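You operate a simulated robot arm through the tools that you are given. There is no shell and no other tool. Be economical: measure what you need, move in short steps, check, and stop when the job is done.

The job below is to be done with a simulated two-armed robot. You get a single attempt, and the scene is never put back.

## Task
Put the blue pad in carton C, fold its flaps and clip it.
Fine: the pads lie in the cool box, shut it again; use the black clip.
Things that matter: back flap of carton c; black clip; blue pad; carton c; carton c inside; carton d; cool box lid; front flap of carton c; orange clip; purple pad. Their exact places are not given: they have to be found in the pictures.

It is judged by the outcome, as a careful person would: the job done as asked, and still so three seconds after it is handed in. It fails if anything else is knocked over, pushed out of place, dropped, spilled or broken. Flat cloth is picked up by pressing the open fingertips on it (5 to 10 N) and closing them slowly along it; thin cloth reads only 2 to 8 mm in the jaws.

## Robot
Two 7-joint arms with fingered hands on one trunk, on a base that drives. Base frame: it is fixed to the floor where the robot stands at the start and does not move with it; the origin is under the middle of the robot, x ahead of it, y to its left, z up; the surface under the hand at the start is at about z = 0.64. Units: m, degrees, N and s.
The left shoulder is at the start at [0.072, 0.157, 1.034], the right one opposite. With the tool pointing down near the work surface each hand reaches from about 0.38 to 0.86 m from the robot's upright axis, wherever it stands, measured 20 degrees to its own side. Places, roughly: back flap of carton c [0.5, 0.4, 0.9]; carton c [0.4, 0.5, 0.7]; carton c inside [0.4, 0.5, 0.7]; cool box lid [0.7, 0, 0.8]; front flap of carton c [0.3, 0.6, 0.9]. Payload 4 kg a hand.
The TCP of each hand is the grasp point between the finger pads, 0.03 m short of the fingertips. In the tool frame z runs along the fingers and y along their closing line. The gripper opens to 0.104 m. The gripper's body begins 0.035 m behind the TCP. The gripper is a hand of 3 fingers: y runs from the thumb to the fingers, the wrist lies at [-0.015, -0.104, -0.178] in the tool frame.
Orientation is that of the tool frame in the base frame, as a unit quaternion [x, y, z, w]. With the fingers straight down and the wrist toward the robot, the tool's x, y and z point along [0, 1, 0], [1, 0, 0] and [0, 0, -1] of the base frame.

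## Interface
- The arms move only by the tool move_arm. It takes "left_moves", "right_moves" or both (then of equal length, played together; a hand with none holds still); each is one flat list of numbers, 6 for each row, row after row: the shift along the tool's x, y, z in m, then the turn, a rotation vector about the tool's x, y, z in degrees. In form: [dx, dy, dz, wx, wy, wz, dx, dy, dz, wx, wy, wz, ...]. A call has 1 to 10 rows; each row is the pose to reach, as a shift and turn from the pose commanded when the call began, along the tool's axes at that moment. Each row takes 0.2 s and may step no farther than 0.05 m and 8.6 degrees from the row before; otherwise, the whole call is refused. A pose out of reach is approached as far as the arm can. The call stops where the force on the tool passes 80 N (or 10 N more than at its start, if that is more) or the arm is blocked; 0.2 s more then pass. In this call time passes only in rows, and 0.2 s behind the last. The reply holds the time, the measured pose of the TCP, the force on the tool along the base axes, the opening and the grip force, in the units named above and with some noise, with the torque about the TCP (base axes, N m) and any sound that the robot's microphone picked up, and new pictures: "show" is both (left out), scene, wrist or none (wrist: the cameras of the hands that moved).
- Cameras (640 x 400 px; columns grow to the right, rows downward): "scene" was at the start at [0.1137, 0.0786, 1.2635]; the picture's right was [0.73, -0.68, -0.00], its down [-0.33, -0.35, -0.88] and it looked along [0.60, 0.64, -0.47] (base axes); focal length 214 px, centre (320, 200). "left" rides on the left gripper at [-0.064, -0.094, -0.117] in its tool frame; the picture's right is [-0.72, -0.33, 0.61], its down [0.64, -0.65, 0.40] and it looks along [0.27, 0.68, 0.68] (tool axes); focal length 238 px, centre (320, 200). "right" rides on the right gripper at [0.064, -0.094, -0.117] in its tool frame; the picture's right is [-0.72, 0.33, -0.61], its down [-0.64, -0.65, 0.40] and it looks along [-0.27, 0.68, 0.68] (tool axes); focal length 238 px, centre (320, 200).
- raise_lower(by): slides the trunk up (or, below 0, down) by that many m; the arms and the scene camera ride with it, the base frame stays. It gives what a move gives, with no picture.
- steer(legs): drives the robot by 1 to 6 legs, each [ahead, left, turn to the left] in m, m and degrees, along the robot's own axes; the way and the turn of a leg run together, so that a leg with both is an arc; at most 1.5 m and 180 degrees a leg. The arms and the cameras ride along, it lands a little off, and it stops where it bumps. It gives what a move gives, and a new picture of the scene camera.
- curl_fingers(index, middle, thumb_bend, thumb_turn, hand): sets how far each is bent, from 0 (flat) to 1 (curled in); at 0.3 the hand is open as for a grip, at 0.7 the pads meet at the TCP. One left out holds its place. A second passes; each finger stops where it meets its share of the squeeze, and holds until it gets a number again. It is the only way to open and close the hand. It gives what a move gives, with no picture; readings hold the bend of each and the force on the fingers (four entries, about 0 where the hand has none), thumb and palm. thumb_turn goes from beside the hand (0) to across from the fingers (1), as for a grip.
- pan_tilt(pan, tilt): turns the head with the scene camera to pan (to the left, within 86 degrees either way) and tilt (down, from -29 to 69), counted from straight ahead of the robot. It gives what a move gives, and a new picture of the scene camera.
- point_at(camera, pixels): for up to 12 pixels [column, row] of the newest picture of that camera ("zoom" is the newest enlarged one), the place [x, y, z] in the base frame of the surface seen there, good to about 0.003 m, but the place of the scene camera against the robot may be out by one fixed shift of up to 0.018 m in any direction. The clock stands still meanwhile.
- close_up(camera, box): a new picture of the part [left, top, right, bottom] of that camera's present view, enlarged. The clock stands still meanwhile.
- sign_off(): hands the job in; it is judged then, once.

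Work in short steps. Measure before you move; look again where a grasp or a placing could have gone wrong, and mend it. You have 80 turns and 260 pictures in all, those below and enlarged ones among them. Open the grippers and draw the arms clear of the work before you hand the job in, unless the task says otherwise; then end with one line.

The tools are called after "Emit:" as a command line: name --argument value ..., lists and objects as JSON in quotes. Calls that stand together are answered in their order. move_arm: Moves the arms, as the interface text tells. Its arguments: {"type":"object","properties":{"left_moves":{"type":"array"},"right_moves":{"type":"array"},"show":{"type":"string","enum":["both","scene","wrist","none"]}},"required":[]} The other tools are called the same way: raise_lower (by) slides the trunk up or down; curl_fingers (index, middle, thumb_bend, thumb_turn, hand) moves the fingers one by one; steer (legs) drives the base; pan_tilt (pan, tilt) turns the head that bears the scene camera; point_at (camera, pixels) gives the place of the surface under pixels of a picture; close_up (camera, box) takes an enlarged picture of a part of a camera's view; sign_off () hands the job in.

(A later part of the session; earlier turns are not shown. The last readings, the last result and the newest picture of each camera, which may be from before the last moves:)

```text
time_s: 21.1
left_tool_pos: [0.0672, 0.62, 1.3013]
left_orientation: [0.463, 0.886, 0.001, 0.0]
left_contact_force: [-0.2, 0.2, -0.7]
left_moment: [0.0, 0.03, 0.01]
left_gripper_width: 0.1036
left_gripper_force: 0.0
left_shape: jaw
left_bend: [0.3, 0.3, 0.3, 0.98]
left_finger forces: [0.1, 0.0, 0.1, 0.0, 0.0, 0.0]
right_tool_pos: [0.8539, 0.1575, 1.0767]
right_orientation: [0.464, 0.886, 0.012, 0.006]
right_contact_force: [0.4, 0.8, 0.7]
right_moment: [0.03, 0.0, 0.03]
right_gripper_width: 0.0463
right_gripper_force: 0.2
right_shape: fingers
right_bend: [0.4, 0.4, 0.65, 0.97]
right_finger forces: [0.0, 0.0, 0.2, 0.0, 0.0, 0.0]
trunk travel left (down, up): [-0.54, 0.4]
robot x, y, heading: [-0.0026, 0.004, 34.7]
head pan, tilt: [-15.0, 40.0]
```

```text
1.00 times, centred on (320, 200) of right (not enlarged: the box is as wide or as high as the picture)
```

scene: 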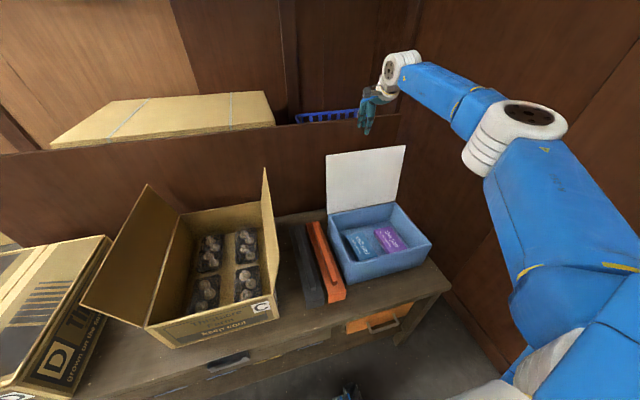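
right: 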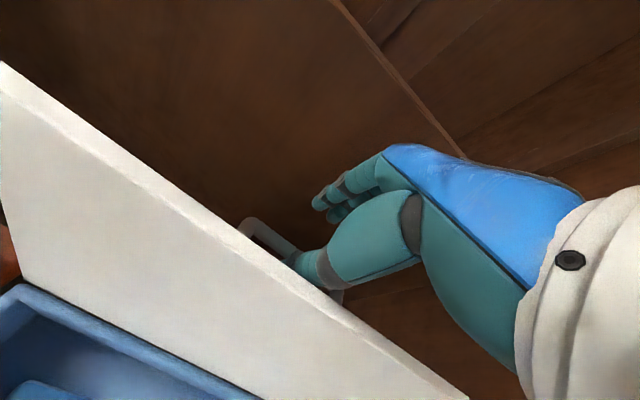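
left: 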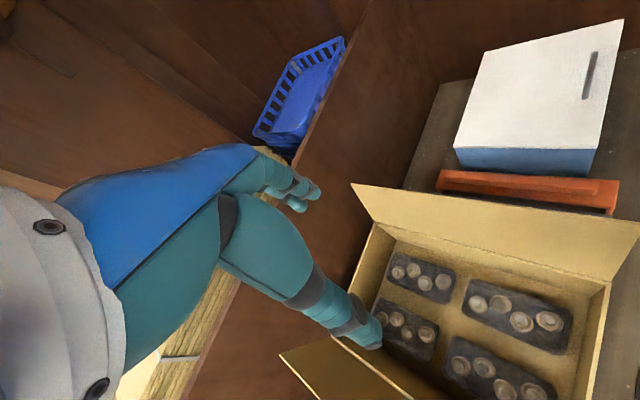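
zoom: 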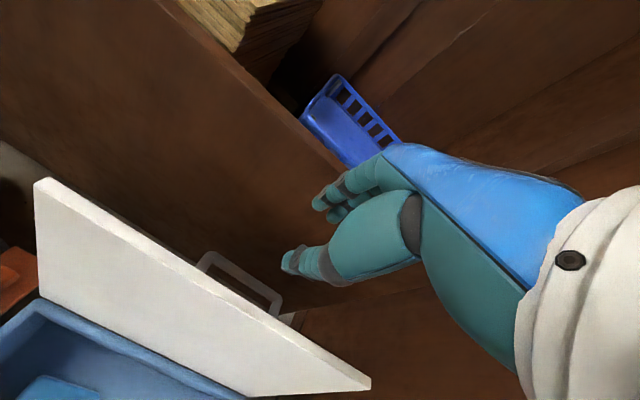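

The lid stays open by itself and the hand is free. I draw the hand back above the box, opening it, and look at the pads.

Emit:
move_arm --right_moves '[0, -0.045, -0.005, 0, 0, 0, 0, -0.09, -0.01, 0, 0, 0, 0.005, -0.135, -0.01, 0, 0, 0, 0.01, -0.18, -0.005, 0, 0, 0, 0.015, -0.22, 0.01, 0, 0, 0]' --show "wrist"

Emit:
curl_fingers --hand "right" --index 0.3 --middle 0.3 --thumb_bend 0.3

Emit:
close_up --camera "scene" --box '[310, 190, 450, 290]'

```text
time_s: 22.3
left_tool_pos: [0.0653, 0.6188, 1.301]
left_orientation: [0.464, 0.886, 0.003, 0.0]
left_contact_force: [0.7, 0.2, -0.2]
left_moment: [0.01, -0.03, 0.03]
left_gripper_width: 0.1038
left_gripper_force: 0.1
left_shape: jaw
left_bend: [0.3, 0.3, 0.3, 0.98]
left_finger forces: [0.1, 0.0, 0.0, 0.0, 0.1, 0.0]
right_tool_pos: [0.6637, 0.0423, 1.0629]
right_orientation: [0.464, 0.885, 0.013, 0.007]
right_contact_force: [0.4, 0.5, 0.3]
right_moment: [-0.02, -0.02, 0.0]
right_gripper_width: 0.0464
right_gripper_force: 0.1
right_shape: fingers
right_bend: [0.4, 0.4, 0.65, 0.97]
right_finger forces: [0.1, 0.1, 0.0, 0.1, 0.1, 0.1]
trunk travel left (down, up): [-0.54, 0.4]
robot x, y, heading: [0.0026, 0.0018, 34.9]
head pan, tilt: [-15.0, 40.0]
```

right: 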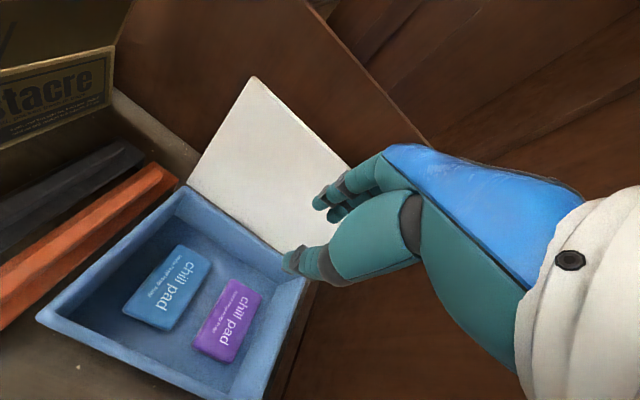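

```text
time_s: 23.3
left_tool_pos: [0.0673, 0.6193, 1.3008]
left_orientation: [0.463, 0.886, 0.0, 0.0]
left_contact_force: [0.0, 0.5, -0.5]
left_moment: [-0.02, 0.02, -0.01]
left_gripper_width: 0.1034
left_gripper_force: 0.0
left_shape: jaw
left_bend: [0.3, 0.3, 0.3, 0.98]
left_finger forces: [0.0, 0.0, 0.1, 0.1, 0.0, 0.0]
right_tool_pos: [0.6656, 0.0444, 1.062]
right_orientation: [0.465, 0.885, 0.012, 0.006]
right_contact_force: [0.1, 0.1, 0.3]
right_moment: [0.01, 0.04, -0.02]
right_gripper_width: 0.1028
right_gripper_force: 0.0
right_shape: fingers
right_bend: [0.3, 0.3, 0.3, 0.97]
right_finger forces: [0.1, 0.1, 0.0, 0.1, 0.1, 0.0]
trunk travel left (down, up): [-0.54, 0.4]
robot x, y, heading: [-0.0039, 0.0011, 34.8]
head pan, tilt: [-15.0, 40.0]
```

```text
4.00 times, centred on (380, 240) of scene
```

zoom: 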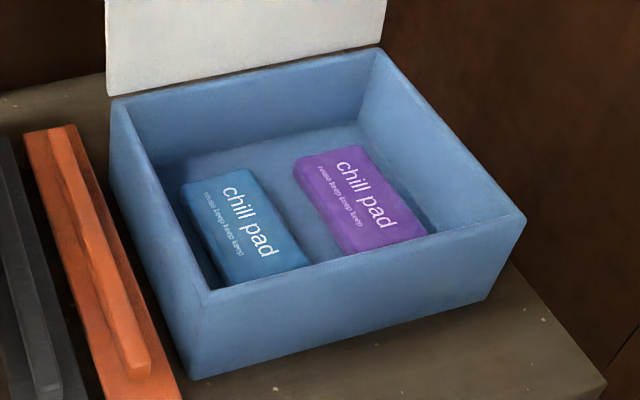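

The pads are thick blocks. I measure the blue pad's corners and the box walls with the wrist camera.

Emit:
point_at --camera "right" --pixels '[[178, 246], [211, 262], [123, 306], [169, 329], [167, 287], [233, 282], [262, 297], [194, 343], [235, 362], [180, 187], [40, 318], [225, 270]]'

Emit:
close_up --camera "right" --box '[30, 170, 320, 400]'

```text
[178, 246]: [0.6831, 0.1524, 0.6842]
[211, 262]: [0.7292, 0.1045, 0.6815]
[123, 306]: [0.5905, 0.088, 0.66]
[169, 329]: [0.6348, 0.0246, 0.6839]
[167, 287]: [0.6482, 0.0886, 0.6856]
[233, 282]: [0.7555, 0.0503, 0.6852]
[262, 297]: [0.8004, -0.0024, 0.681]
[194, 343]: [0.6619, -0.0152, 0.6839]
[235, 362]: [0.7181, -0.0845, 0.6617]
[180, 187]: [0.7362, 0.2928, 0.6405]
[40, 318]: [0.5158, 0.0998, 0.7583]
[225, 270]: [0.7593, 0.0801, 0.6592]
```

```text
1.74 times, centred on (175, 285) of right
```

zoom: 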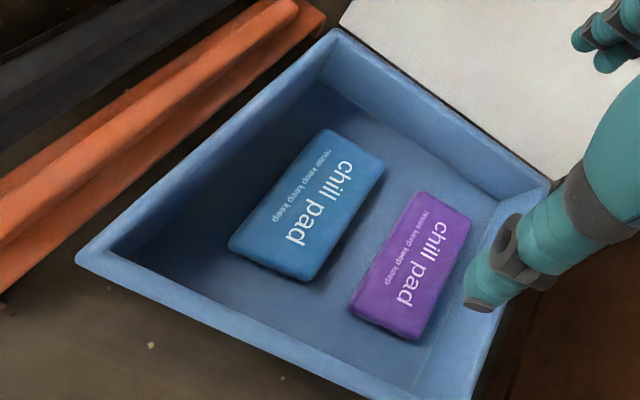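

Blue pad: centre n≈0.597, l≈−0.298, 68 mm wide, top z 0.685, floor 0.659. I lower the trunk back and turn the right hand 90° so it closes across the pad's width.

Emit:
raise_lower --by -0.09

Emit:
move_arm --right_moves '[0.004, 0.002, 0, 0, 0, -8.5, 0.008, 0.004, 0, 0, 0, -17, 0.012, 0.006, 0, 0, 0, -25.5, 0.016, 0.008, 0, 0, 0, -34, 0.02, 0.01, 0, 0, 0, -42.5, 0.025, 0.012, 0, 0, 0, -51, 0.03, 0.015, 0, 0, 0, -59.5, 0.034, 0.018, 0, 0, 0, -68, 0.038, 0.021, 0, 0, 0, -76.5, 0.042, 0.023, 0, 0, 0, -85]' --show "both"

```text
time_s: 24.6
left_tool_pos: [0.067, 0.6198, 1.2109]
left_orientation: [0.463, 0.887, 0.001, -0.001]
left_contact_force: [-0.3, 0.7, -0.6]
left_moment: [0.0, 0.02, 0.03]
left_gripper_width: 0.1035
left_gripper_force: 0.0
left_shape: jaw
left_bend: [0.3, 0.3, 0.3, 0.98]
left_finger forces: [0.1, 0.0, 0.1, 0.0, 0.0, 0.0]
right_tool_pos: [0.6657, 0.0435, 0.972]
right_orientation: [0.464, 0.886, 0.012, 0.006]
right_contact_force: [0.1, 0.3, -0.2]
right_moment: [0.03, 0.0, 0.0]
right_gripper_width: 0.1029
right_gripper_force: 0.1
right_shape: fingers
right_bend: [0.3, 0.3, 0.3, 0.97]
right_finger forces: [0.0, 0.0, 0.0, 0.0, 0.0, 0.1]
trunk travel left (down, up): [-0.45, 0.49]
robot x, y, heading: [0.0004, 0.0059, 34.8]
head pan, tilt: [-15.0, 40.0]
```

```text
time_s: 26.8
left_tool_pos: [0.0643, 0.6227, 1.2095]
left_orientation: [0.464, 0.886, 0.001, 0.002]
left_contact_force: [0.3, 1.2, -0.1]
left_moment: [0.0, -0.04, -0.04]
left_gripper_width: 0.1039
left_gripper_force: 0.1
left_shape: jaw
left_bend: [0.3, 0.3, 0.3, 0.98]
left_finger forces: [0.1, 0.0, 0.1, 0.2, 0.0, 0.0]
right_tool_pos: [0.3638, 0.1047, 1.0714]
right_orientation: [-0.25, 0.968, 0.001, 0.011]
right_contact_force: [0.2, 0.6, 0.0]
right_moment: [0.02, -0.01, 0.01]
right_gripper_width: 0.1031
right_gripper_force: 0.0
right_shape: fingers
right_bend: [0.3, 0.3, 0.3, 0.98]
right_finger forces: [0.0, 0.0, 0.0, 0.1, 0.0, 0.0]
right hand out of reach, approached as far as the arm can: row 4, 5, 6, 7, 8, 9, 10
trunk travel left (down, up): [-0.45, 0.49]
robot x, y, heading: [-0.0015, 0.0056, 34.6]
head pan, tilt: [-15.0, 40.0]
```

scene: 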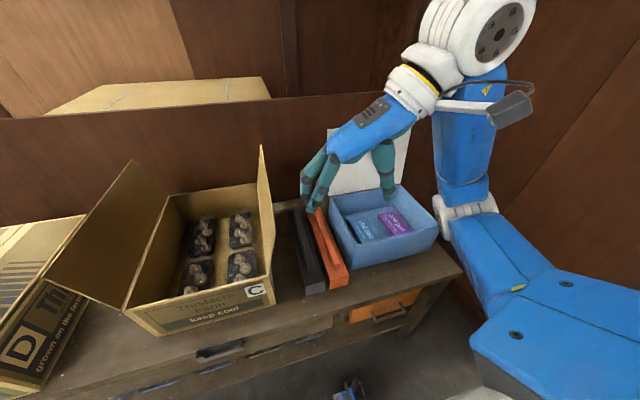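
right: 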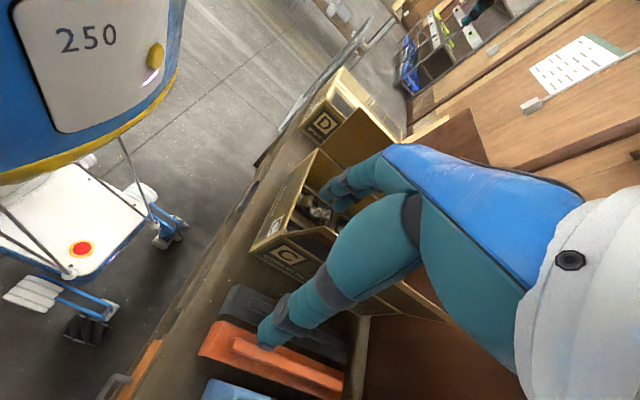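

With the box so far right that wrist pose is out of reach (the hand stays clear above). I drive 0.27 m right so the box is centred before the robot.

Emit:
steer --legs '[[0, -0.27, 0]]'

Emit:
pan_tilt --pan 5 --tilt 50

```text
time_s: 28.7
left_tool_pos: [0.2174, 0.4017, 1.209]
left_orientation: [0.466, 0.885, 0.002, -0.001]
left_contact_force: [-0.2, 0.0, -0.3]
left_moment: [0.02, 0.05, 0.01]
left_gripper_width: 0.1038
left_gripper_force: 0.2
left_shape: jaw
left_bend: [0.3, 0.3, 0.3, 0.98]
left_finger forces: [0.0, 0.1, 0.0, 0.0, 0.0, 0.2]
right_tool_pos: [0.5127, -0.1161, 1.0702]
right_orientation: [-0.244, 0.97, 0.003, 0.01]
right_contact_force: [-0.7, -0.2, 0.0]
right_moment: [0.03, 0.04, 0.0]
right_gripper_width: 0.1033
right_gripper_force: 0.1
right_shape: fingers
right_bend: [0.3, 0.3, 0.3, 0.98]
right_finger forces: [0.0, 0.0, 0.1, 0.1, 0.0, 0.1]
trunk travel left (down, up): [-0.45, 0.49]
robot x, y, heading: [0.1485, -0.2124, 34.0]
head pan, tilt: [-15.0, 40.0]
```

scene: 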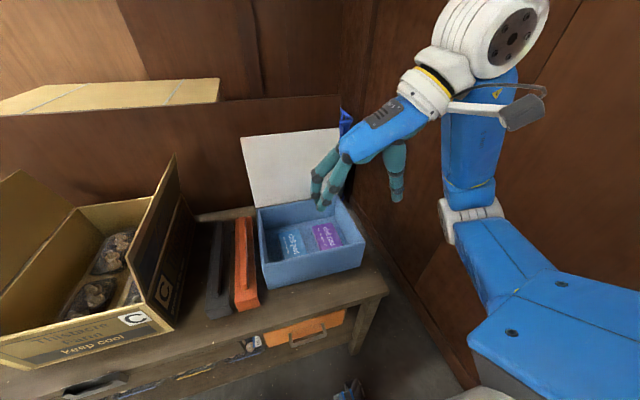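

```text
time_s: 29.5
left_tool_pos: [0.2284, 0.384, 1.2188]
left_orientation: [0.468, 0.884, 0.005, -0.008]
left_contact_force: [0.8, 0.3, -0.1]
left_moment: [0.02, 0.04, 0.04]
left_gripper_width: 0.1039
left_gripper_force: 0.1
left_shape: jaw
left_bend: [0.3, 0.3, 0.3, 0.97]
left_finger forces: [0.0, 0.1, 0.1, 0.0, 0.0, 0.1]
right_tool_pos: [0.5219, -0.1314, 1.068]
right_orientation: [-0.244, 0.97, 0.01, 0.007]
right_contact_force: [0.6, -1.3, 0.6]
right_moment: [0.04, 0.03, -0.01]
right_gripper_width: 0.103
right_gripper_force: 0.2
right_shape: fingers
right_bend: [0.3, 0.3, 0.3, 0.98]
right_finger forces: [0.1, 0.0, 0.0, 0.1, 0.0, 0.1]
trunk travel left (down, up): [-0.45, 0.49]
robot x, y, heading: [0.1454, -0.2129, 34.2]
head pan, tilt: [5.0, 50.0]
```

scene: 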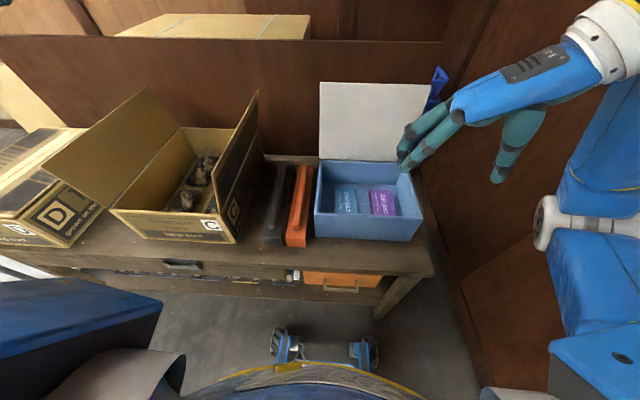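

Now the pad (345,200) is ahead. I bring the right hand over the blue pad at z≈0.90, finishing the turn.

Emit:
move_arm --right_moves '[-0.03, 0.0165, 0.01, 0, 0, -1, -0.06, 0.033, 0.02, 0, 0, -2, -0.09, 0.05, 0.04, 0, 0, -3, -0.12, 0.066, 0.06, 0, 0, -4, -0.15, 0.084, 0.09, 0, 0, -5, -0.18, 0.1, 0.12, 0, 0, -6, -0.21, 0.12, 0.145, 0, 0, -6, -0.228, 0.1316, 0.168, 0, 0, -6]' --show "both"

```text
time_s: 31.3
left_tool_pos: [0.2246, 0.3877, 1.2159]
left_orientation: [0.467, 0.884, 0.005, -0.006]
left_contact_force: [0.0, -0.1, -0.3]
left_moment: [-0.02, 0.0, 0.0]
left_gripper_width: 0.1037
left_gripper_force: 0.1
left_shape: jaw
left_bend: [0.3, 0.3, 0.3, 0.97]
left_finger forces: [0.1, 0.0, 0.0, 0.0, 0.1, 0.0]
right_tool_pos: [0.477, -0.0737, 1.0585]
right_orientation: [-0.294, 0.956, 0.008, 0.009]
right_contact_force: [0.1, 0.8, 0.0]
right_moment: [0.04, 0.0, -0.01]
right_gripper_width: 0.1032
right_gripper_force: 0.1
right_shape: fingers
right_bend: [0.3, 0.3, 0.3, 0.98]
right_finger forces: [0.0, 0.0, 0.1, 0.0, 0.0, 0.0]
right hand out of reach, approached as far as the arm can: row 1, 2, 3, 4, 5, 6, 7, 8
trunk travel left (down, up): [-0.45, 0.49]
robot x, y, heading: [0.1462, -0.2115, 34.4]
head pan, tilt: [5.0, 50.0]
```

scene: 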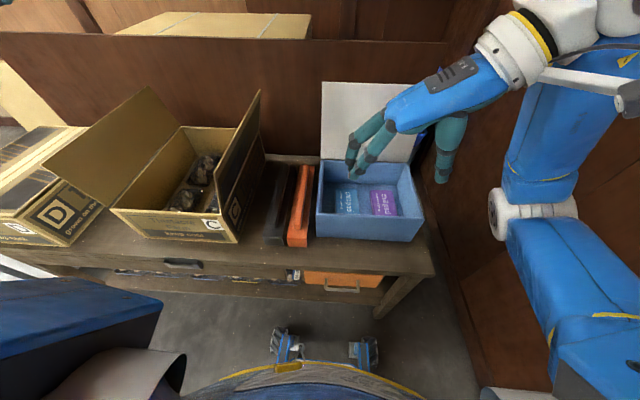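
right: 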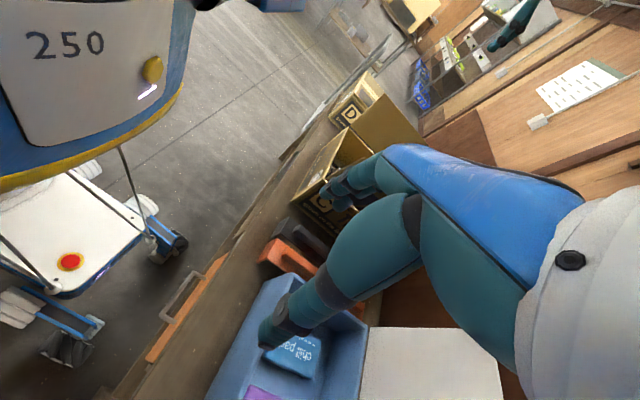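

The wrist is bent to its limit because the hand is too high relative to the shoulder. I raise the trunk 0.2 m and then reach forward and down, so the forearm slopes downward.

Emit:
raise_lower --by 0.2

Emit:
move_arm --right_moves '[-0.015, 0.003, 0.04, 0, 0, 0, -0.03, 0.006, 0.08, 0, 0, 0, -0.05, 0.01, 0.12, 0, 0, 0, -0.075, 0.013, 0.16, 0, 0, 0, -0.1, 0.016, 0.2, 0, 0, 0, -0.13, 0.02, 0.235, 0, 0, 0, -0.16, 0.023, 0.27, 0, 0, 0, -0.19, 0.026, 0.305, 0, 0, 0, -0.22, 0.03, 0.335, 0, 0, 0, -0.246, 0.033, 0.36, 0, 0, 0]' --show "both"

```text
time_s: 33.5
left_tool_pos: [0.2258, 0.3884, 1.4159]
left_orientation: [0.467, 0.884, 0.005, -0.007]
left_contact_force: [0.7, -0.3, 0.0]
left_moment: [0.0, 0.01, -0.01]
left_gripper_width: 0.1039
left_gripper_force: 0.0
left_shape: jaw
left_bend: [0.3, 0.3, 0.3, 0.97]
left_finger forces: [0.0, 0.0, 0.0, 0.0, 0.0, 0.1]
right_tool_pos: [0.4795, -0.0733, 1.2577]
right_orientation: [-0.294, 0.956, 0.008, 0.009]
right_contact_force: [-0.7, 0.2, -0.5]
right_moment: [-0.01, -0.01, 0.0]
right_gripper_width: 0.1035
right_gripper_force: 0.0
right_shape: fingers
right_bend: [0.3, 0.3, 0.3, 0.98]
right_finger forces: [0.1, 0.1, 0.1, 0.0, 0.0, 0.0]
trunk travel left (down, up): [-0.65, 0.29]
robot x, y, heading: [0.144, -0.2105, 34.5]
head pan, tilt: [5.0, 50.0]
```

```text
time_s: 35.7
left_tool_pos: [0.2252, 0.3875, 1.4163]
left_orientation: [0.467, 0.884, 0.005, -0.008]
left_contact_force: [0.1, 0.7, 0.4]
left_moment: [-0.01, -0.02, 0.01]
left_gripper_width: 0.1041
left_gripper_force: 0.1
left_shape: jaw
left_bend: [0.3, 0.3, 0.3, 0.97]
left_finger forces: [0.1, 0.1, 0.0, 0.0, 0.1, 0.0]
right_tool_pos: [0.4593, -0.0994, 1.1986]
right_orientation: [-0.295, 0.956, 0.007, 0.007]
right_contact_force: [1.0, -0.4, -0.6]
right_moment: [-0.03, 0.02, 0.01]
right_gripper_width: 0.1032
right_gripper_force: 0.0
right_shape: fingers
right_bend: [0.3, 0.3, 0.3, 0.98]
right_finger forces: [0.1, 0.0, 0.0, 0.0, 0.0, 0.0]
right hand out of reach, approached as far as the arm can: row 1, 2, 3, 4, 5, 6, 7, 8, 9, 10
trunk travel left (down, up): [-0.65, 0.29]
robot x, y, heading: [0.1456, -0.2097, 34.3]
head pan, tilt: [5.0, 50.0]
```

scene: 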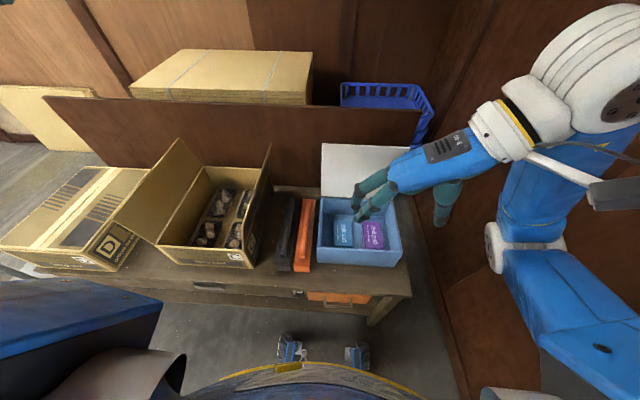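
right: 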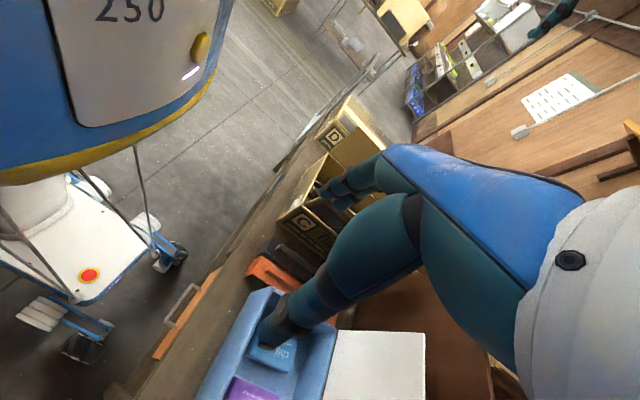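

The solver is stuck in a poor elbow posture. I unwind the hand's turn while moving slightly forward, to restart from a better posture.

Emit:
move_arm --right_moves '[-0.01, 0.004, 0.005, 0, 0, 8.5, -0.02, 0.008, 0.01, 0, 0, 17, -0.03, 0.012, 0.015, 0, 0, 25.5, -0.04, 0.016, 0.02, 0, 0, 34, -0.05, 0.02, 0.025, 0, 0, 42.5, -0.06, 0.024, 0.03, 0, 0, 51, -0.07, 0.028, 0.035, 0, 0, 59.5, -0.08, 0.032, 0.04, 0, 0, 68, -0.09, 0.036, 0.045, 0, 0, 76.5, -0.1, 0.04, 0.05, 0, 0, 85]' --show "scene"

```text
time_s: 37.9
left_tool_pos: [0.224, 0.3895, 1.4143]
left_orientation: [0.467, 0.884, 0.004, -0.006]
left_contact_force: [-0.6, 0.7, 0.6]
left_moment: [0.01, 0.02, -0.02]
left_gripper_width: 0.1038
left_gripper_force: 0.0
left_shape: jaw
left_bend: [0.3, 0.3, 0.3, 0.97]
left_finger forces: [0.0, 0.0, 0.0, 0.0, 0.1, 0.0]
right_tool_pos: [0.5181, -0.0092, 1.1535]
right_orientation: [0.429, 0.903, 0.012, 0.002]
right_contact_force: [-0.4, -0.7, 0.1]
right_moment: [0.0, 0.0, -0.01]
right_gripper_width: 0.1036
right_gripper_force: 0.1
right_shape: fingers
right_bend: [0.3, 0.3, 0.3, 0.98]
right_finger forces: [0.0, 0.0, 0.1, 0.0, 0.0, 0.0]
trunk travel left (down, up): [-0.65, 0.29]
robot x, y, heading: [0.1471, -0.2104, 34.2]
head pan, tilt: [5.0, 50.0]
```

scene: 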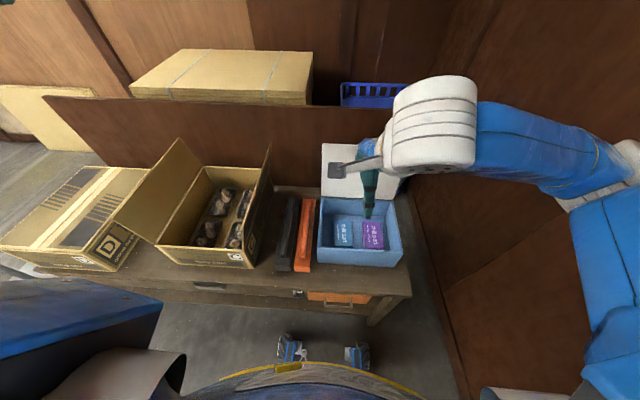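

Now the elbow sits out to the right, a good posture. I move over the pad and down to z≈0.9 with the yaw unchanged.

Emit:
move_arm --right_moves '[-0.0016, 0.025, 0.036, 0, 0, 0, -0.0032, 0.05, 0.072, 0, 0, 0, -0.0048, 0.075, 0.108, 0, 0, 0, -0.0064, 0.1, 0.144, 0, 0, 0, -0.008, 0.125, 0.18, 0, 0, 0, -0.01, 0.15, 0.215, 0, 0, 0, -0.0113, 0.1746, 0.24, 0, 0, 0]' --show "none"

Emit:
move_arm --right_moves '[0, 0, 0, 0, 0, -8, 0, 0, 0, 0, 0, -16, 0, 0, 0, 0, 0, -24, 0, 0, 0, 0, 0, -32, 0, 0, 0, 0, 0, -40, 0, 0, 0, 0, 0, -48, 0, 0, 0, 0, 0, -56, 0, 0, 0, 0, 0, -64, 0, 0, 0, 0, 0, -72, 0, 0, 0, 0, 0, -80]' --show "both"

```text
time_s: 39.5
left_tool_pos: [0.2264, 0.3895, 1.4159]
left_orientation: [0.468, 0.884, 0.004, -0.005]
left_contact_force: [-0.2, -0.3, 1.2]
left_moment: [-0.04, 0.01, 0.01]
left_gripper_width: 0.104
left_gripper_force: 0.1
left_shape: jaw
left_bend: [0.3, 0.3, 0.3, 0.97]
left_finger forces: [0.1, 0.0, 0.0, 0.1, 0.1, 0.1]
right_tool_pos: [0.666, 0.0951, 0.9167]
right_orientation: [0.428, 0.904, 0.012, 0.0]
right_contact_force: [-0.5, -0.5, -0.1]
right_moment: [-0.03, -0.01, 0.02]
right_gripper_width: 0.103
right_gripper_force: 0.1
right_shape: fingers
right_bend: [0.3, 0.3, 0.3, 0.98]
right_finger forces: [0.0, 0.1, 0.1, 0.0, 0.0, 0.0]
trunk travel left (down, up): [-0.65, 0.29]
robot x, y, heading: [0.1466, -0.2095, 34.1]
head pan, tilt: [5.0, 50.0]
```

```text
time_s: 41.7
left_tool_pos: [0.2275, 0.3877, 1.416]
left_orientation: [0.468, 0.884, 0.005, -0.007]
left_contact_force: [0.0, -0.6, -0.1]
left_moment: [0.03, -0.03, -0.02]
left_gripper_width: 0.104
left_gripper_force: 0.0
left_shape: jaw
left_bend: [0.3, 0.3, 0.3, 0.97]
left_finger forces: [0.0, 0.0, 0.0, 0.1, 0.1, 0.0]
right_tool_pos: [0.6662, 0.095, 0.9163]
right_orientation: [-0.253, 0.967, 0.008, 0.007]
right_contact_force: [0.2, -0.8, -0.3]
right_moment: [-0.02, 0.01, 0.01]
right_gripper_width: 0.1032
right_gripper_force: 0.1
right_shape: fingers
right_bend: [0.3, 0.3, 0.3, 0.98]
right_finger forces: [0.0, 0.1, 0.1, 0.0, 0.0, 0.0]
right hand out of reach, approached as far as the arm can: row 7, 8
trunk travel left (down, up): [-0.65, 0.29]
robot x, y, heading: [0.1439, -0.2119, 34.0]
head pan, tilt: [5.0, 50.0]
```

scene: 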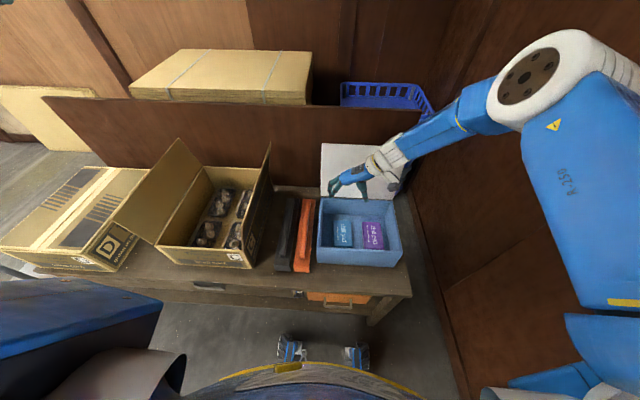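
right: 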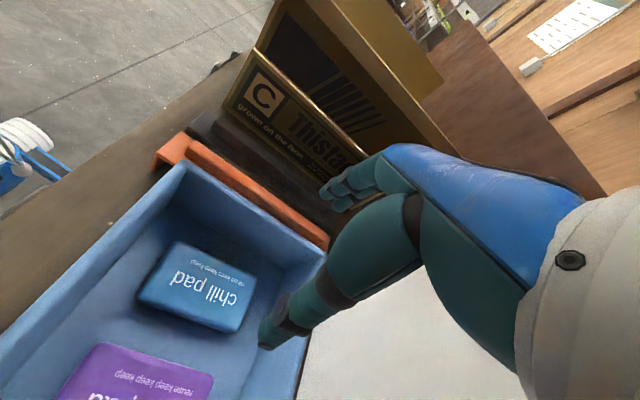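

The hand has now reached the turned pose over the pad. I measure the pad's corners in the wrist view.

Emit:
point_at --camera "right" --pixels '[[172, 243], [255, 276], [235, 331], [139, 290], [196, 288], [108, 345], [212, 377], [185, 165], [325, 252]]'

Emit:
close_up --camera "right" --box '[90, 200, 350, 390]'

```text
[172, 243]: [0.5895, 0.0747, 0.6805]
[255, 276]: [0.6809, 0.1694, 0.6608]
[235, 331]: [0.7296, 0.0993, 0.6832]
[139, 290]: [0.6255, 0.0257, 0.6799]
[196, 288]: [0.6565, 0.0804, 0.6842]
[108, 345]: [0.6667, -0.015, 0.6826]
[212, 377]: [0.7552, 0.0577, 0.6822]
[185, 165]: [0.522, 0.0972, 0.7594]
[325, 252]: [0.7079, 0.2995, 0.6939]
```

```text
2.11 times, centred on (220, 295) of right
```

zoom: 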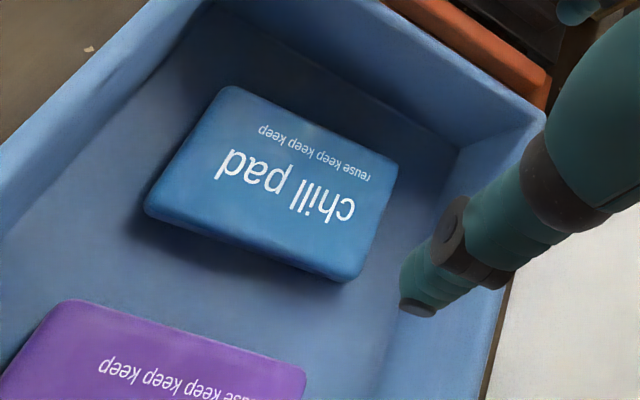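

Pad centre ≈ (0.657,0.0925), aligned with the bench. I narrow the fingers a little, align, and descend to z≈0.72 first, then 0.694.

Emit:
curl_fingers --hand "right" --index 0.35 --middle 0.35 --thumb_bend 0.35

Emit:
move_arm --right_moves '[0.0046, 0.001, 0.03, 0, 0, -2.7, 0.0092, 0.0023, 0.07, 0, 0, -5.4, 0.0092, 0.0023, 0.11, 0, 0, -5.4, 0.0092, 0.0023, 0.14, 0, 0, -5.4]' --show "wrist"

```text
time_s: 42.7
left_tool_pos: [0.2241, 0.3884, 1.4153]
left_orientation: [0.468, 0.884, 0.005, -0.006]
left_contact_force: [-0.5, -0.6, -0.6]
left_moment: [0.01, -0.01, -0.01]
left_gripper_width: 0.1041
left_gripper_force: 0.0
left_shape: jaw
left_bend: [0.3, 0.3, 0.3, 0.97]
left_finger forces: [0.0, 0.0, 0.0, 0.1, 0.1, 0.0]
right_tool_pos: [0.6653, 0.0966, 0.9166]
right_orientation: [-0.251, 0.968, 0.008, 0.007]
right_contact_force: [-0.4, 0.8, 0.1]
right_moment: [-0.01, -0.01, 0.0]
right_gripper_width: 0.0916
right_gripper_force: 0.1
right_shape: fingers
right_bend: [0.35, 0.35, 0.35, 0.98]
right_finger forces: [0.0, 0.0, 0.0, 0.0, 0.0, 0.0]
trunk travel left (down, up): [-0.65, 0.29]
robot x, y, heading: [0.1474, -0.2107, 34.2]
head pan, tilt: [5.0, 50.0]
```

```text
time_s: 43.7
left_tool_pos: [0.226, 0.388, 1.416]
left_orientation: [0.467, 0.884, 0.004, -0.007]
left_contact_force: [-0.4, 0.6, -0.1]
left_moment: [-0.01, -0.02, -0.01]
left_gripper_width: 0.1036
left_gripper_force: 0.0
left_shape: jaw
left_bend: [0.3, 0.3, 0.3, 0.97]
left_finger forces: [0.0, 0.0, 0.0, 0.0, 0.0, 0.0]
right_tool_pos: [0.6593, 0.0976, 0.777]
right_orientation: [-0.297, 0.955, 0.008, 0.008]
right_contact_force: [0.1, 0.2, -0.2]
right_moment: [-0.02, 0.02, -0.01]
right_gripper_width: 0.0911
right_gripper_force: 0.2
right_shape: fingers
right_bend: [0.35, 0.35, 0.35, 0.98]
right_finger forces: [0.1, 0.0, 0.0, 0.1, 0.0, 0.0]
trunk travel left (down, up): [-0.65, 0.29]
robot x, y, heading: [0.145, -0.2141, 34.1]
head pan, tilt: [5.0, 50.0]
```

right: 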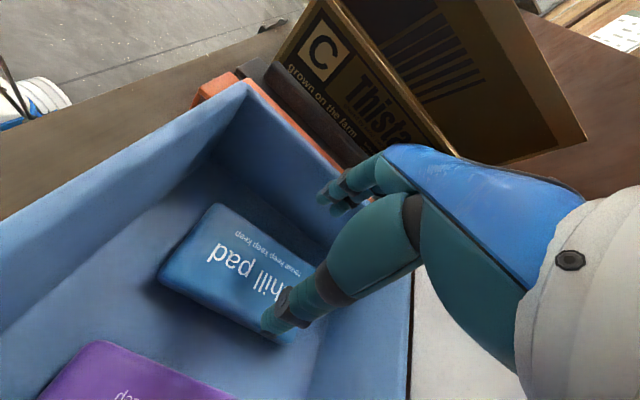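

TCP is centred within 5 mm; I shift 3 mm right and descend to z≈0.694 in small steps.

Emit:
move_arm --right_moves '[0.003, -0.003, 0.03, 0, 0, 0, 0.004, -0.003, 0.055, 0, 0, 0, 0.004, -0.003, 0.072, 0, 0, 0, 0.004, -0.003, 0.083, 0, 0, 0]' --show "wrist"

Emit:
curl_fingers --hand "right" --index 0.62 --middle 0.62 --thumb_bend 0.62

Emit:
close_up --camera "right" --box '[100, 150, 420, 400]'

```text
time_s: 44.7
left_tool_pos: [0.2245, 0.3875, 1.4167]
left_orientation: [0.467, 0.884, 0.005, -0.007]
left_contact_force: [-0.7, -0.6, -0.1]
left_moment: [-0.01, 0.02, 0.0]
left_gripper_width: 0.1038
left_gripper_force: 0.0
left_shape: jaw
left_bend: [0.3, 0.3, 0.3, 0.97]
left_finger forces: [0.0, 0.1, 0.0, 0.0, 0.0, 0.0]
right_tool_pos: [0.6584, 0.0932, 0.694]
right_orientation: [-0.297, 0.955, 0.008, 0.009]
right_contact_force: [0.1, 0.6, 1.2]
right_moment: [-0.05, -0.06, 0.04]
right_gripper_width: 0.0923
right_gripper_force: 0.3
right_shape: fingers
right_bend: [0.35, 0.35, 0.34, 0.98]
right_finger forces: [0.0, 0.0, 0.0, 0.1, 1.6, 0.0]
trunk travel left (down, up): [-0.65, 0.29]
robot x, y, heading: [0.145, -0.2103, 34.1]
head pan, tilt: [5.0, 50.0]
```

right: 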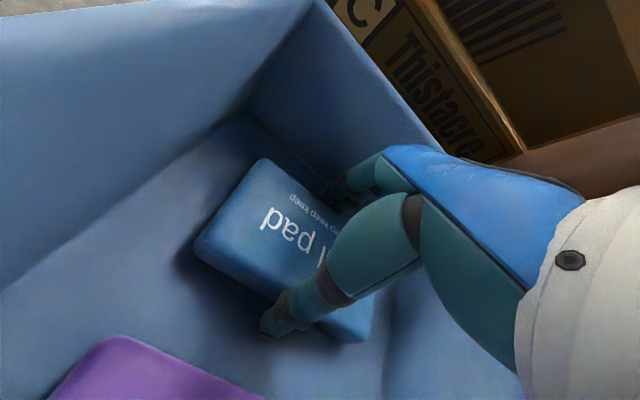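

```text
time_s: 45.7
left_tool_pos: [0.2239, 0.3875, 1.4152]
left_orientation: [0.467, 0.884, 0.005, -0.007]
left_contact_force: [0.1, -0.4, -0.1]
left_moment: [0.01, -0.05, 0.0]
left_gripper_width: 0.1038
left_gripper_force: 0.0
left_shape: jaw
left_bend: [0.3, 0.3, 0.3, 0.97]
left_finger forces: [0.0, 0.1, 0.1, 0.1, 0.0, 0.1]
right_tool_pos: [0.6551, 0.0933, 0.6957]
right_orientation: [-0.297, 0.955, 0.009, 0.009]
right_contact_force: [-0.9, 3.1, 14.1]
right_moment: [0.77, 0.31, -0.04]
right_gripper_width: 0.0778
right_gripper_force: 31.2
right_shape: fingers
right_bend: [0.41, 0.45, 0.41, 0.96]
right_finger forces: [16.3, 22.3, 0.0, 0.0, 23.3, 0.0]
trunk travel left (down, up): [-0.65, 0.29]
robot x, y, heading: [0.146, -0.2114, 34.3]
head pan, tilt: [5.0, 50.0]
```

```text
1.60 times, centred on (260, 275) of right
```

zoom: 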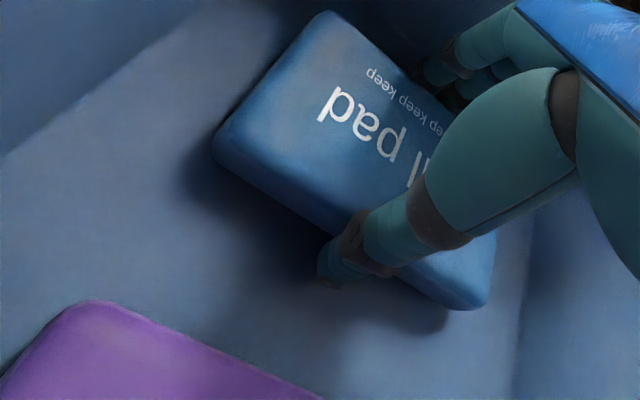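

The pad is gripped (31 N, 78 mm). I lift it with the trunk so the posture stays good, and check.

Emit:
raise_lower --by 0.1

Emit:
close_up --camera "right" --box '[0, 0, 640, 400]'

```text
time_s: 47.0
left_tool_pos: [0.2262, 0.3889, 1.5165]
left_orientation: [0.467, 0.884, 0.005, -0.006]
left_contact_force: [-0.2, -0.5, -0.1]
left_moment: [0.0, 0.0, 0.0]
left_gripper_width: 0.1041
left_gripper_force: 0.1
left_shape: jaw
left_bend: [0.3, 0.3, 0.3, 0.97]
left_finger forces: [0.0, 0.0, 0.0, 0.1, 0.0, 0.0]
right_tool_pos: [0.657, 0.0941, 0.792]
right_orientation: [-0.298, 0.954, 0.008, 0.009]
right_contact_force: [-0.1, 0.2, -1.0]
right_moment: [0.02, 0.03, -0.03]
right_gripper_width: 0.0778
right_gripper_force: 25.1
right_shape: fingers
right_bend: [0.42, 0.47, 0.41, 0.96]
right_finger forces: [14.6, 9.8, 0.0, 0.0, 24.6, 0.0]
trunk travel left (down, up): [-0.75, 0.19]
robot x, y, heading: [0.144, -0.2123, 34.0]
head pan, tilt: [5.0, 50.0]
```

```text
1.00 times, centred on (320, 200) of right (not enlarged: the box is as wide or as high as the picture)
```

zoom: 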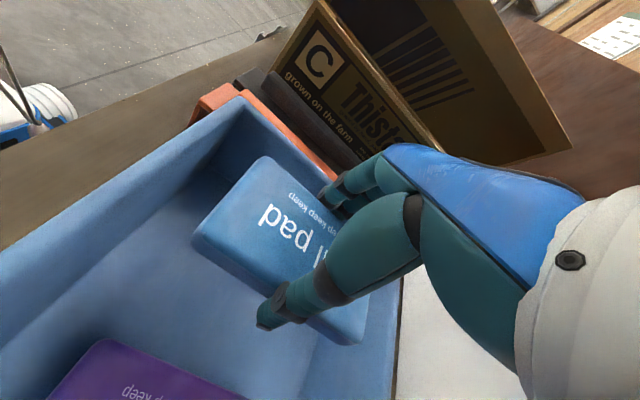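

The pad lifts cleanly. I raise further by trunk and arm to clear carton C's flap (top ≈0.95).

Emit:
raise_lower --by 0.18

Emit:
move_arm --right_moves '[0, 0, -0.03, 0, 0, 0, 0, 0, -0.06, 0, 0, 0, 0.005, 0, -0.09, 0, 0, 0, 0.005, 0, -0.11, 0, 0, 0]' --show "none"

Emit:
pan_tilt --pan 35 --tilt 50

```text
time_s: 49.0
left_tool_pos: [0.2262, 0.3885, 1.6948]
left_orientation: [0.467, 0.884, 0.004, -0.007]
left_contact_force: [0.0, -0.1, -0.5]
left_moment: [-0.01, 0.01, 0.01]
left_gripper_width: 0.1039
left_gripper_force: 0.1
left_shape: jaw
left_bend: [0.3, 0.3, 0.3, 0.97]
left_finger forces: [0.0, 0.0, 0.0, 0.0, 0.0, 0.0]
right_tool_pos: [0.6589, 0.0948, 0.9714]
right_orientation: [-0.297, 0.955, 0.007, 0.008]
right_contact_force: [0.6, -1.4, -1.9]
right_moment: [0.01, 0.01, 0.02]
right_gripper_width: 0.0776
right_gripper_force: 24.8
right_shape: fingers
right_bend: [0.42, 0.47, 0.41, 0.96]
right_finger forces: [14.4, 9.8, 0.1, 0.0, 24.8, 0.0]
trunk travel left (down, up): [-0.93, 0.01]
robot x, y, heading: [0.143, -0.2082, 34.1]
head pan, tilt: [5.0, 50.0]
```

```text
time_s: 50.0
left_tool_pos: [0.2252, 0.3871, 1.6958]
left_orientation: [0.467, 0.884, 0.005, -0.006]
left_contact_force: [-0.5, 0.1, -0.2]
left_moment: [-0.05, 0.03, 0.01]
left_gripper_width: 0.104
left_gripper_force: 0.1
left_shape: jaw
left_bend: [0.3, 0.3, 0.3, 0.97]
left_finger forces: [0.1, 0.0, 0.0, 0.0, 0.0, 0.0]
right_tool_pos: [0.6506, 0.0887, 1.0853]
right_orientation: [-0.297, 0.955, 0.008, 0.008]
right_contact_force: [0.0, 0.6, -2.1]
right_moment: [0.01, -0.03, -0.01]
right_gripper_width: 0.0777
right_gripper_force: 24.7
right_shape: fingers
right_bend: [0.42, 0.47, 0.41, 0.96]
right_finger forces: [14.5, 9.7, 0.0, 0.0, 24.7, 0.1]
trunk travel left (down, up): [-0.93, 0.01]
robot x, y, heading: [0.1445, -0.2118, 34.0]
head pan, tilt: [5.0, 50.0]
```

```text
time_s: 51.0
left_tool_pos: [0.2252, 0.3888, 1.6953]
left_orientation: [0.467, 0.884, 0.005, -0.006]
left_contact_force: [-0.3, 0.2, -0.7]
left_moment: [-0.02, 0.0, -0.04]
left_gripper_width: 0.1038
left_gripper_force: 0.0
left_shape: jaw
left_bend: [0.3, 0.3, 0.3, 0.97]
left_finger forces: [0.1, 0.0, 0.0, 0.1, 0.0, 0.0]
right_tool_pos: [0.6509, 0.0886, 1.0836]
right_orientation: [-0.298, 0.955, 0.008, 0.007]
right_contact_force: [-0.3, 1.0, -1.4]
right_moment: [0.0, 0.0, 0.01]
right_gripper_width: 0.0777
right_gripper_force: 24.8
right_shape: fingers
right_bend: [0.42, 0.47, 0.41, 0.96]
right_finger forces: [14.3, 9.7, 0.1, 0.0, 24.7, 0.0]
trunk travel left (down, up): [-0.93, 0.01]
robot x, y, heading: [0.148, -0.2113, 34.6]
head pan, tilt: [35.0, 50.0]
```

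scene: 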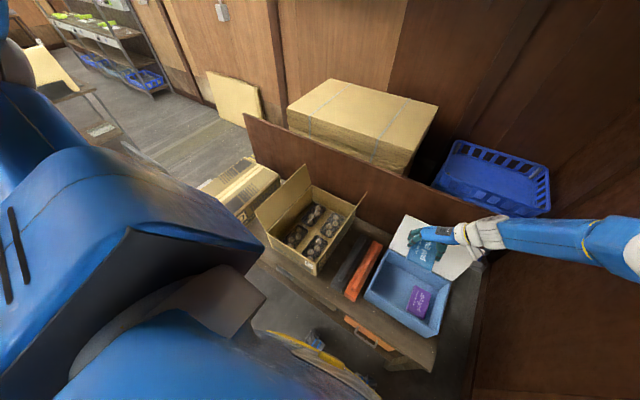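

The high view shows into carton C. I enlarge and measure it.

Emit:
close_up --camera "scene" --box '[245, 155, 385, 280]'

Emit:
point_at --camera "scene" --pixels '[[257, 213], [306, 167], [312, 270], [366, 198], [269, 240], [318, 186], [357, 207], [315, 235], [315, 213], [325, 246], [332, 225], [297, 235]]'

```text
3.20 times, centred on (315, 218) of scene
```

zoom: 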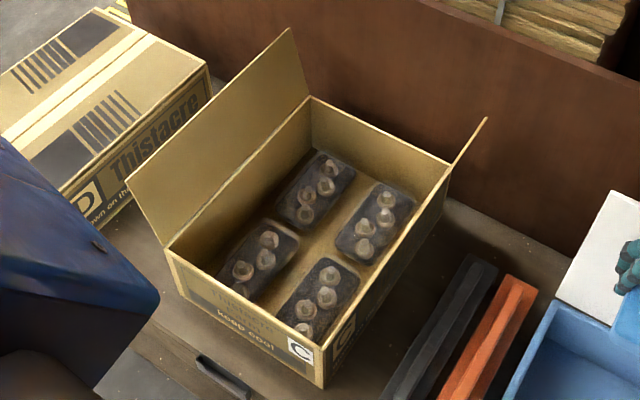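

```text
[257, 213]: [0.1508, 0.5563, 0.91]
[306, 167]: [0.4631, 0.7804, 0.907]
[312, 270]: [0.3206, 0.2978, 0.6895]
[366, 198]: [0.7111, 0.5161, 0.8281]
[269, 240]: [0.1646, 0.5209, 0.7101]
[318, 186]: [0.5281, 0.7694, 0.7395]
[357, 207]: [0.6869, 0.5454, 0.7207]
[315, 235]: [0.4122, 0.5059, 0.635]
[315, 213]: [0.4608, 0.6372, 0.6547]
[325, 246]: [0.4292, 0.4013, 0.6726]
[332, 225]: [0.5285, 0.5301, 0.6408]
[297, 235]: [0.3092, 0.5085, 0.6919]
```

I measure rim corners, punnet edges and the middle gap in this enlargement.

Emit:
point_at --camera "zoom" --pixels '[[168, 250], [310, 97], [450, 163], [325, 345], [300, 240], [350, 170], [277, 195], [340, 228], [297, 250], [322, 262], [310, 208], [385, 215]]'

Emit:
point_at --camera "zoom" --pixels '[[270, 285], [355, 188], [327, 225], [365, 285], [250, 240], [275, 225], [310, 150], [353, 178], [385, 182], [415, 205], [125, 185], [487, 120]]'

```text
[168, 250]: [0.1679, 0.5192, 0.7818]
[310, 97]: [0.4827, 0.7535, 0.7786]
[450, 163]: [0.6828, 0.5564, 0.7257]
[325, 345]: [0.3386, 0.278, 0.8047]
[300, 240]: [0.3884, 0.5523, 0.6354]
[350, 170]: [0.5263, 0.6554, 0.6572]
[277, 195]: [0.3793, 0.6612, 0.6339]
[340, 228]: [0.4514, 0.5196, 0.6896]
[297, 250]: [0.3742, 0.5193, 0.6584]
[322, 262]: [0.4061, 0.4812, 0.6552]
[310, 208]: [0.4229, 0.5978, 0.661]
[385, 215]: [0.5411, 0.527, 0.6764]
```

```text
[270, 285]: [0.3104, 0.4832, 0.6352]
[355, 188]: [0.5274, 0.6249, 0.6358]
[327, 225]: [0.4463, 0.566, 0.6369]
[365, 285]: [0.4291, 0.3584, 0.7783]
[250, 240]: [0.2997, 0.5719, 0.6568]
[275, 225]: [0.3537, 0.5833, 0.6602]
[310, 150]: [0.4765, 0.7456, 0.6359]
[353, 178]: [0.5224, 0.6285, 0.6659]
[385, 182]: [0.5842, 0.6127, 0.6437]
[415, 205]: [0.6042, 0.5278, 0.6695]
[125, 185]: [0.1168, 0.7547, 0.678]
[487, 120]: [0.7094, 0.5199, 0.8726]
```

The carton spans n 0.43–0.825, l 0.035–0.345, rim z≈0.79; its right flap would foul the forearm coming from the right. So I turn the hand back (wrist toward me) while high, making the pad lie crosswise, then look left before driving.

Emit:
move_arm --right_moves '[0, 0, 0, 0, 0, 8.5, 0, 0, 0, 0, 0, 17, 0, 0, 0, 0, 0, 25.5, 0, 0, 0, 0, 0, 34, 0, 0, 0, 0, 0, 42.5, 0, 0, 0, 0, 0, 51, 0, 0, 0, 0, 0, 59.5, 0, 0, 0, 0, 0, 68, 0, 0, 0, 0, 0, 76.5, 0, 0, 0, 0, 0, 85]' --show "wrist"

Emit:
pan_tilt --pan 60 --tilt 55

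```text
time_s: 53.2
left_tool_pos: [0.2268, 0.3894, 1.6952]
left_orientation: [0.467, 0.884, 0.004, -0.007]
left_contact_force: [-0.1, -0.3, 1.3]
left_moment: [0.0, 0.01, 0.0]
left_gripper_width: 0.1039
left_gripper_force: 0.0
left_shape: jaw
left_bend: [0.3, 0.3, 0.3, 0.97]
left_finger forces: [0.0, 0.0, 0.0, 0.0, 0.0, 0.1]
right_tool_pos: [0.651, 0.0888, 1.0837]
right_orientation: [0.427, 0.904, 0.011, 0.001]
right_contact_force: [0.4, -1.1, -1.6]
right_moment: [0.0, 0.03, 0.01]
right_gripper_width: 0.0778
right_gripper_force: 24.2
right_shape: fingers
right_bend: [0.42, 0.47, 0.41, 0.96]
right_finger forces: [14.3, 9.7, 0.0, 0.0, 24.4, 0.0]
trunk travel left (down, up): [-0.93, 0.01]
robot x, y, heading: [0.1428, -0.2151, 34.0]
head pan, tilt: [35.0, 50.0]
```

right: 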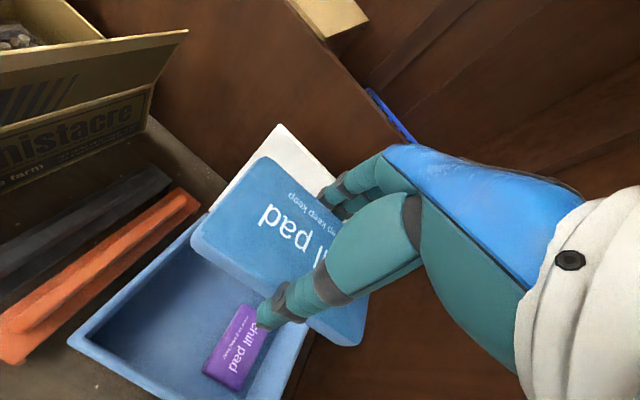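

```text
time_s: 54.0
left_tool_pos: [0.2261, 0.3887, 1.6956]
left_orientation: [0.467, 0.884, 0.005, -0.007]
left_contact_force: [0.3, 0.8, -0.2]
left_moment: [0.01, 0.02, -0.01]
left_gripper_width: 0.1038
left_gripper_force: 0.0
left_shape: jaw
left_bend: [0.3, 0.3, 0.3, 0.97]
left_finger forces: [0.0, 0.0, 0.1, 0.0, 0.0, 0.1]
right_tool_pos: [0.652, 0.0891, 1.0831]
right_orientation: [0.424, 0.905, 0.011, 0.001]
right_contact_force: [0.0, -0.3, -1.5]
right_moment: [0.03, 0.0, 0.01]
right_gripper_width: 0.0776
right_gripper_force: 23.9
right_shape: fingers
right_bend: [0.42, 0.47, 0.41, 0.96]
right_finger forces: [14.2, 9.6, 0.1, 0.1, 24.4, 0.1]
trunk travel left (down, up): [-0.93, 0.01]
robot x, y, heading: [0.1457, -0.2112, 34.2]
head pan, tilt: [60.0, 55.0]
```

scene: 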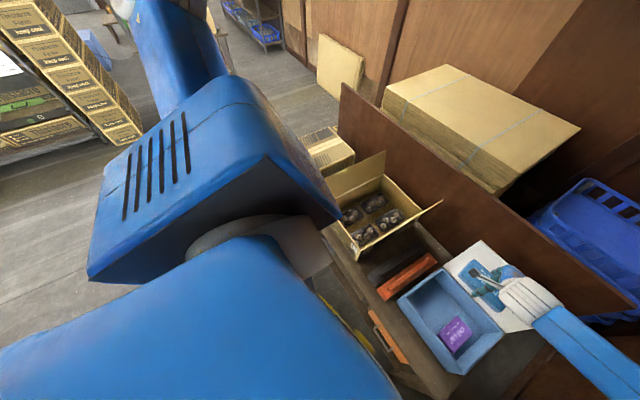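

Clear to go; I drive 0.45 m left along the bench with the pad held at 1.08 m, and look down at the carton.

Emit:
steer --legs '[[0, 0.45, 0]]'

Emit:
pan_tilt --pan 0 --tilt 60

```text
time_s: 56.7
left_tool_pos: [-0.0177, 0.7485, 1.6978]
left_orientation: [0.468, 0.884, 0.005, -0.008]
left_contact_force: [-0.1, 0.4, 0.2]
left_moment: [-0.02, -0.01, 0.01]
left_gripper_width: 0.104
left_gripper_force: 0.2
left_shape: jaw
left_bend: [0.3, 0.3, 0.3, 0.97]
left_finger forces: [0.0, 0.0, 0.0, 0.0, 0.0, 0.0]
right_tool_pos: [0.4053, 0.4499, 1.0827]
right_orientation: [0.426, 0.905, 0.013, -0.002]
right_contact_force: [0.1, 0.1, -1.7]
right_moment: [0.05, -0.01, 0.02]
right_gripper_width: 0.0773
right_gripper_force: 23.9
right_shape: fingers
right_bend: [0.42, 0.47, 0.41, 0.96]
right_finger forces: [14.3, 9.6, 0.0, 0.0, 24.4, 0.0]
trunk travel left (down, up): [-0.93, 0.01]
robot x, y, heading: [-0.103, 0.1539, 34.1]
head pan, tilt: [60.0, 55.0]
```

scene: 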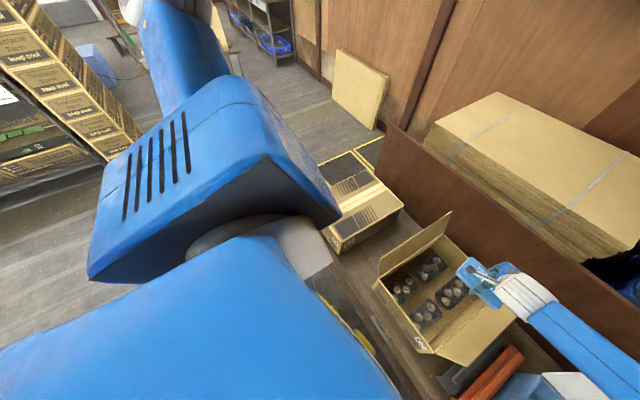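

```text
time_s: 58.0
left_tool_pos: [-0.0288, 0.7611, 1.694]
left_orientation: [0.468, 0.884, 0.004, -0.004]
left_contact_force: [0.1, 0.1, -0.4]
left_moment: [0.02, 0.0, 0.01]
left_gripper_width: 0.1039
left_gripper_force: 0.0
left_shape: jaw
left_bend: [0.3, 0.3, 0.3, 0.97]
left_finger forces: [0.0, 0.1, 0.0, 0.0, 0.0, 0.0]
right_tool_pos: [0.3985, 0.4599, 1.0842]
right_orientation: [0.425, 0.905, 0.012, 0.002]
right_contact_force: [-0.6, -0.2, -2.1]
right_moment: [-0.04, -0.03, -0.01]
right_gripper_width: 0.0775
right_gripper_force: 24.6
right_shape: fingers
right_bend: [0.42, 0.47, 0.41, 0.96]
right_finger forces: [14.4, 9.6, 0.0, 0.0, 24.5, 0.1]
trunk travel left (down, up): [-0.93, 0.01]
robot x, y, heading: [-0.104, 0.158, 34.5]
head pan, tilt: [0.0, 60.0]
```

scene: 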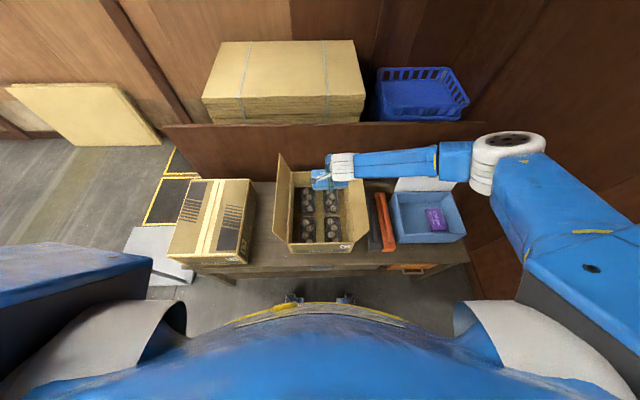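

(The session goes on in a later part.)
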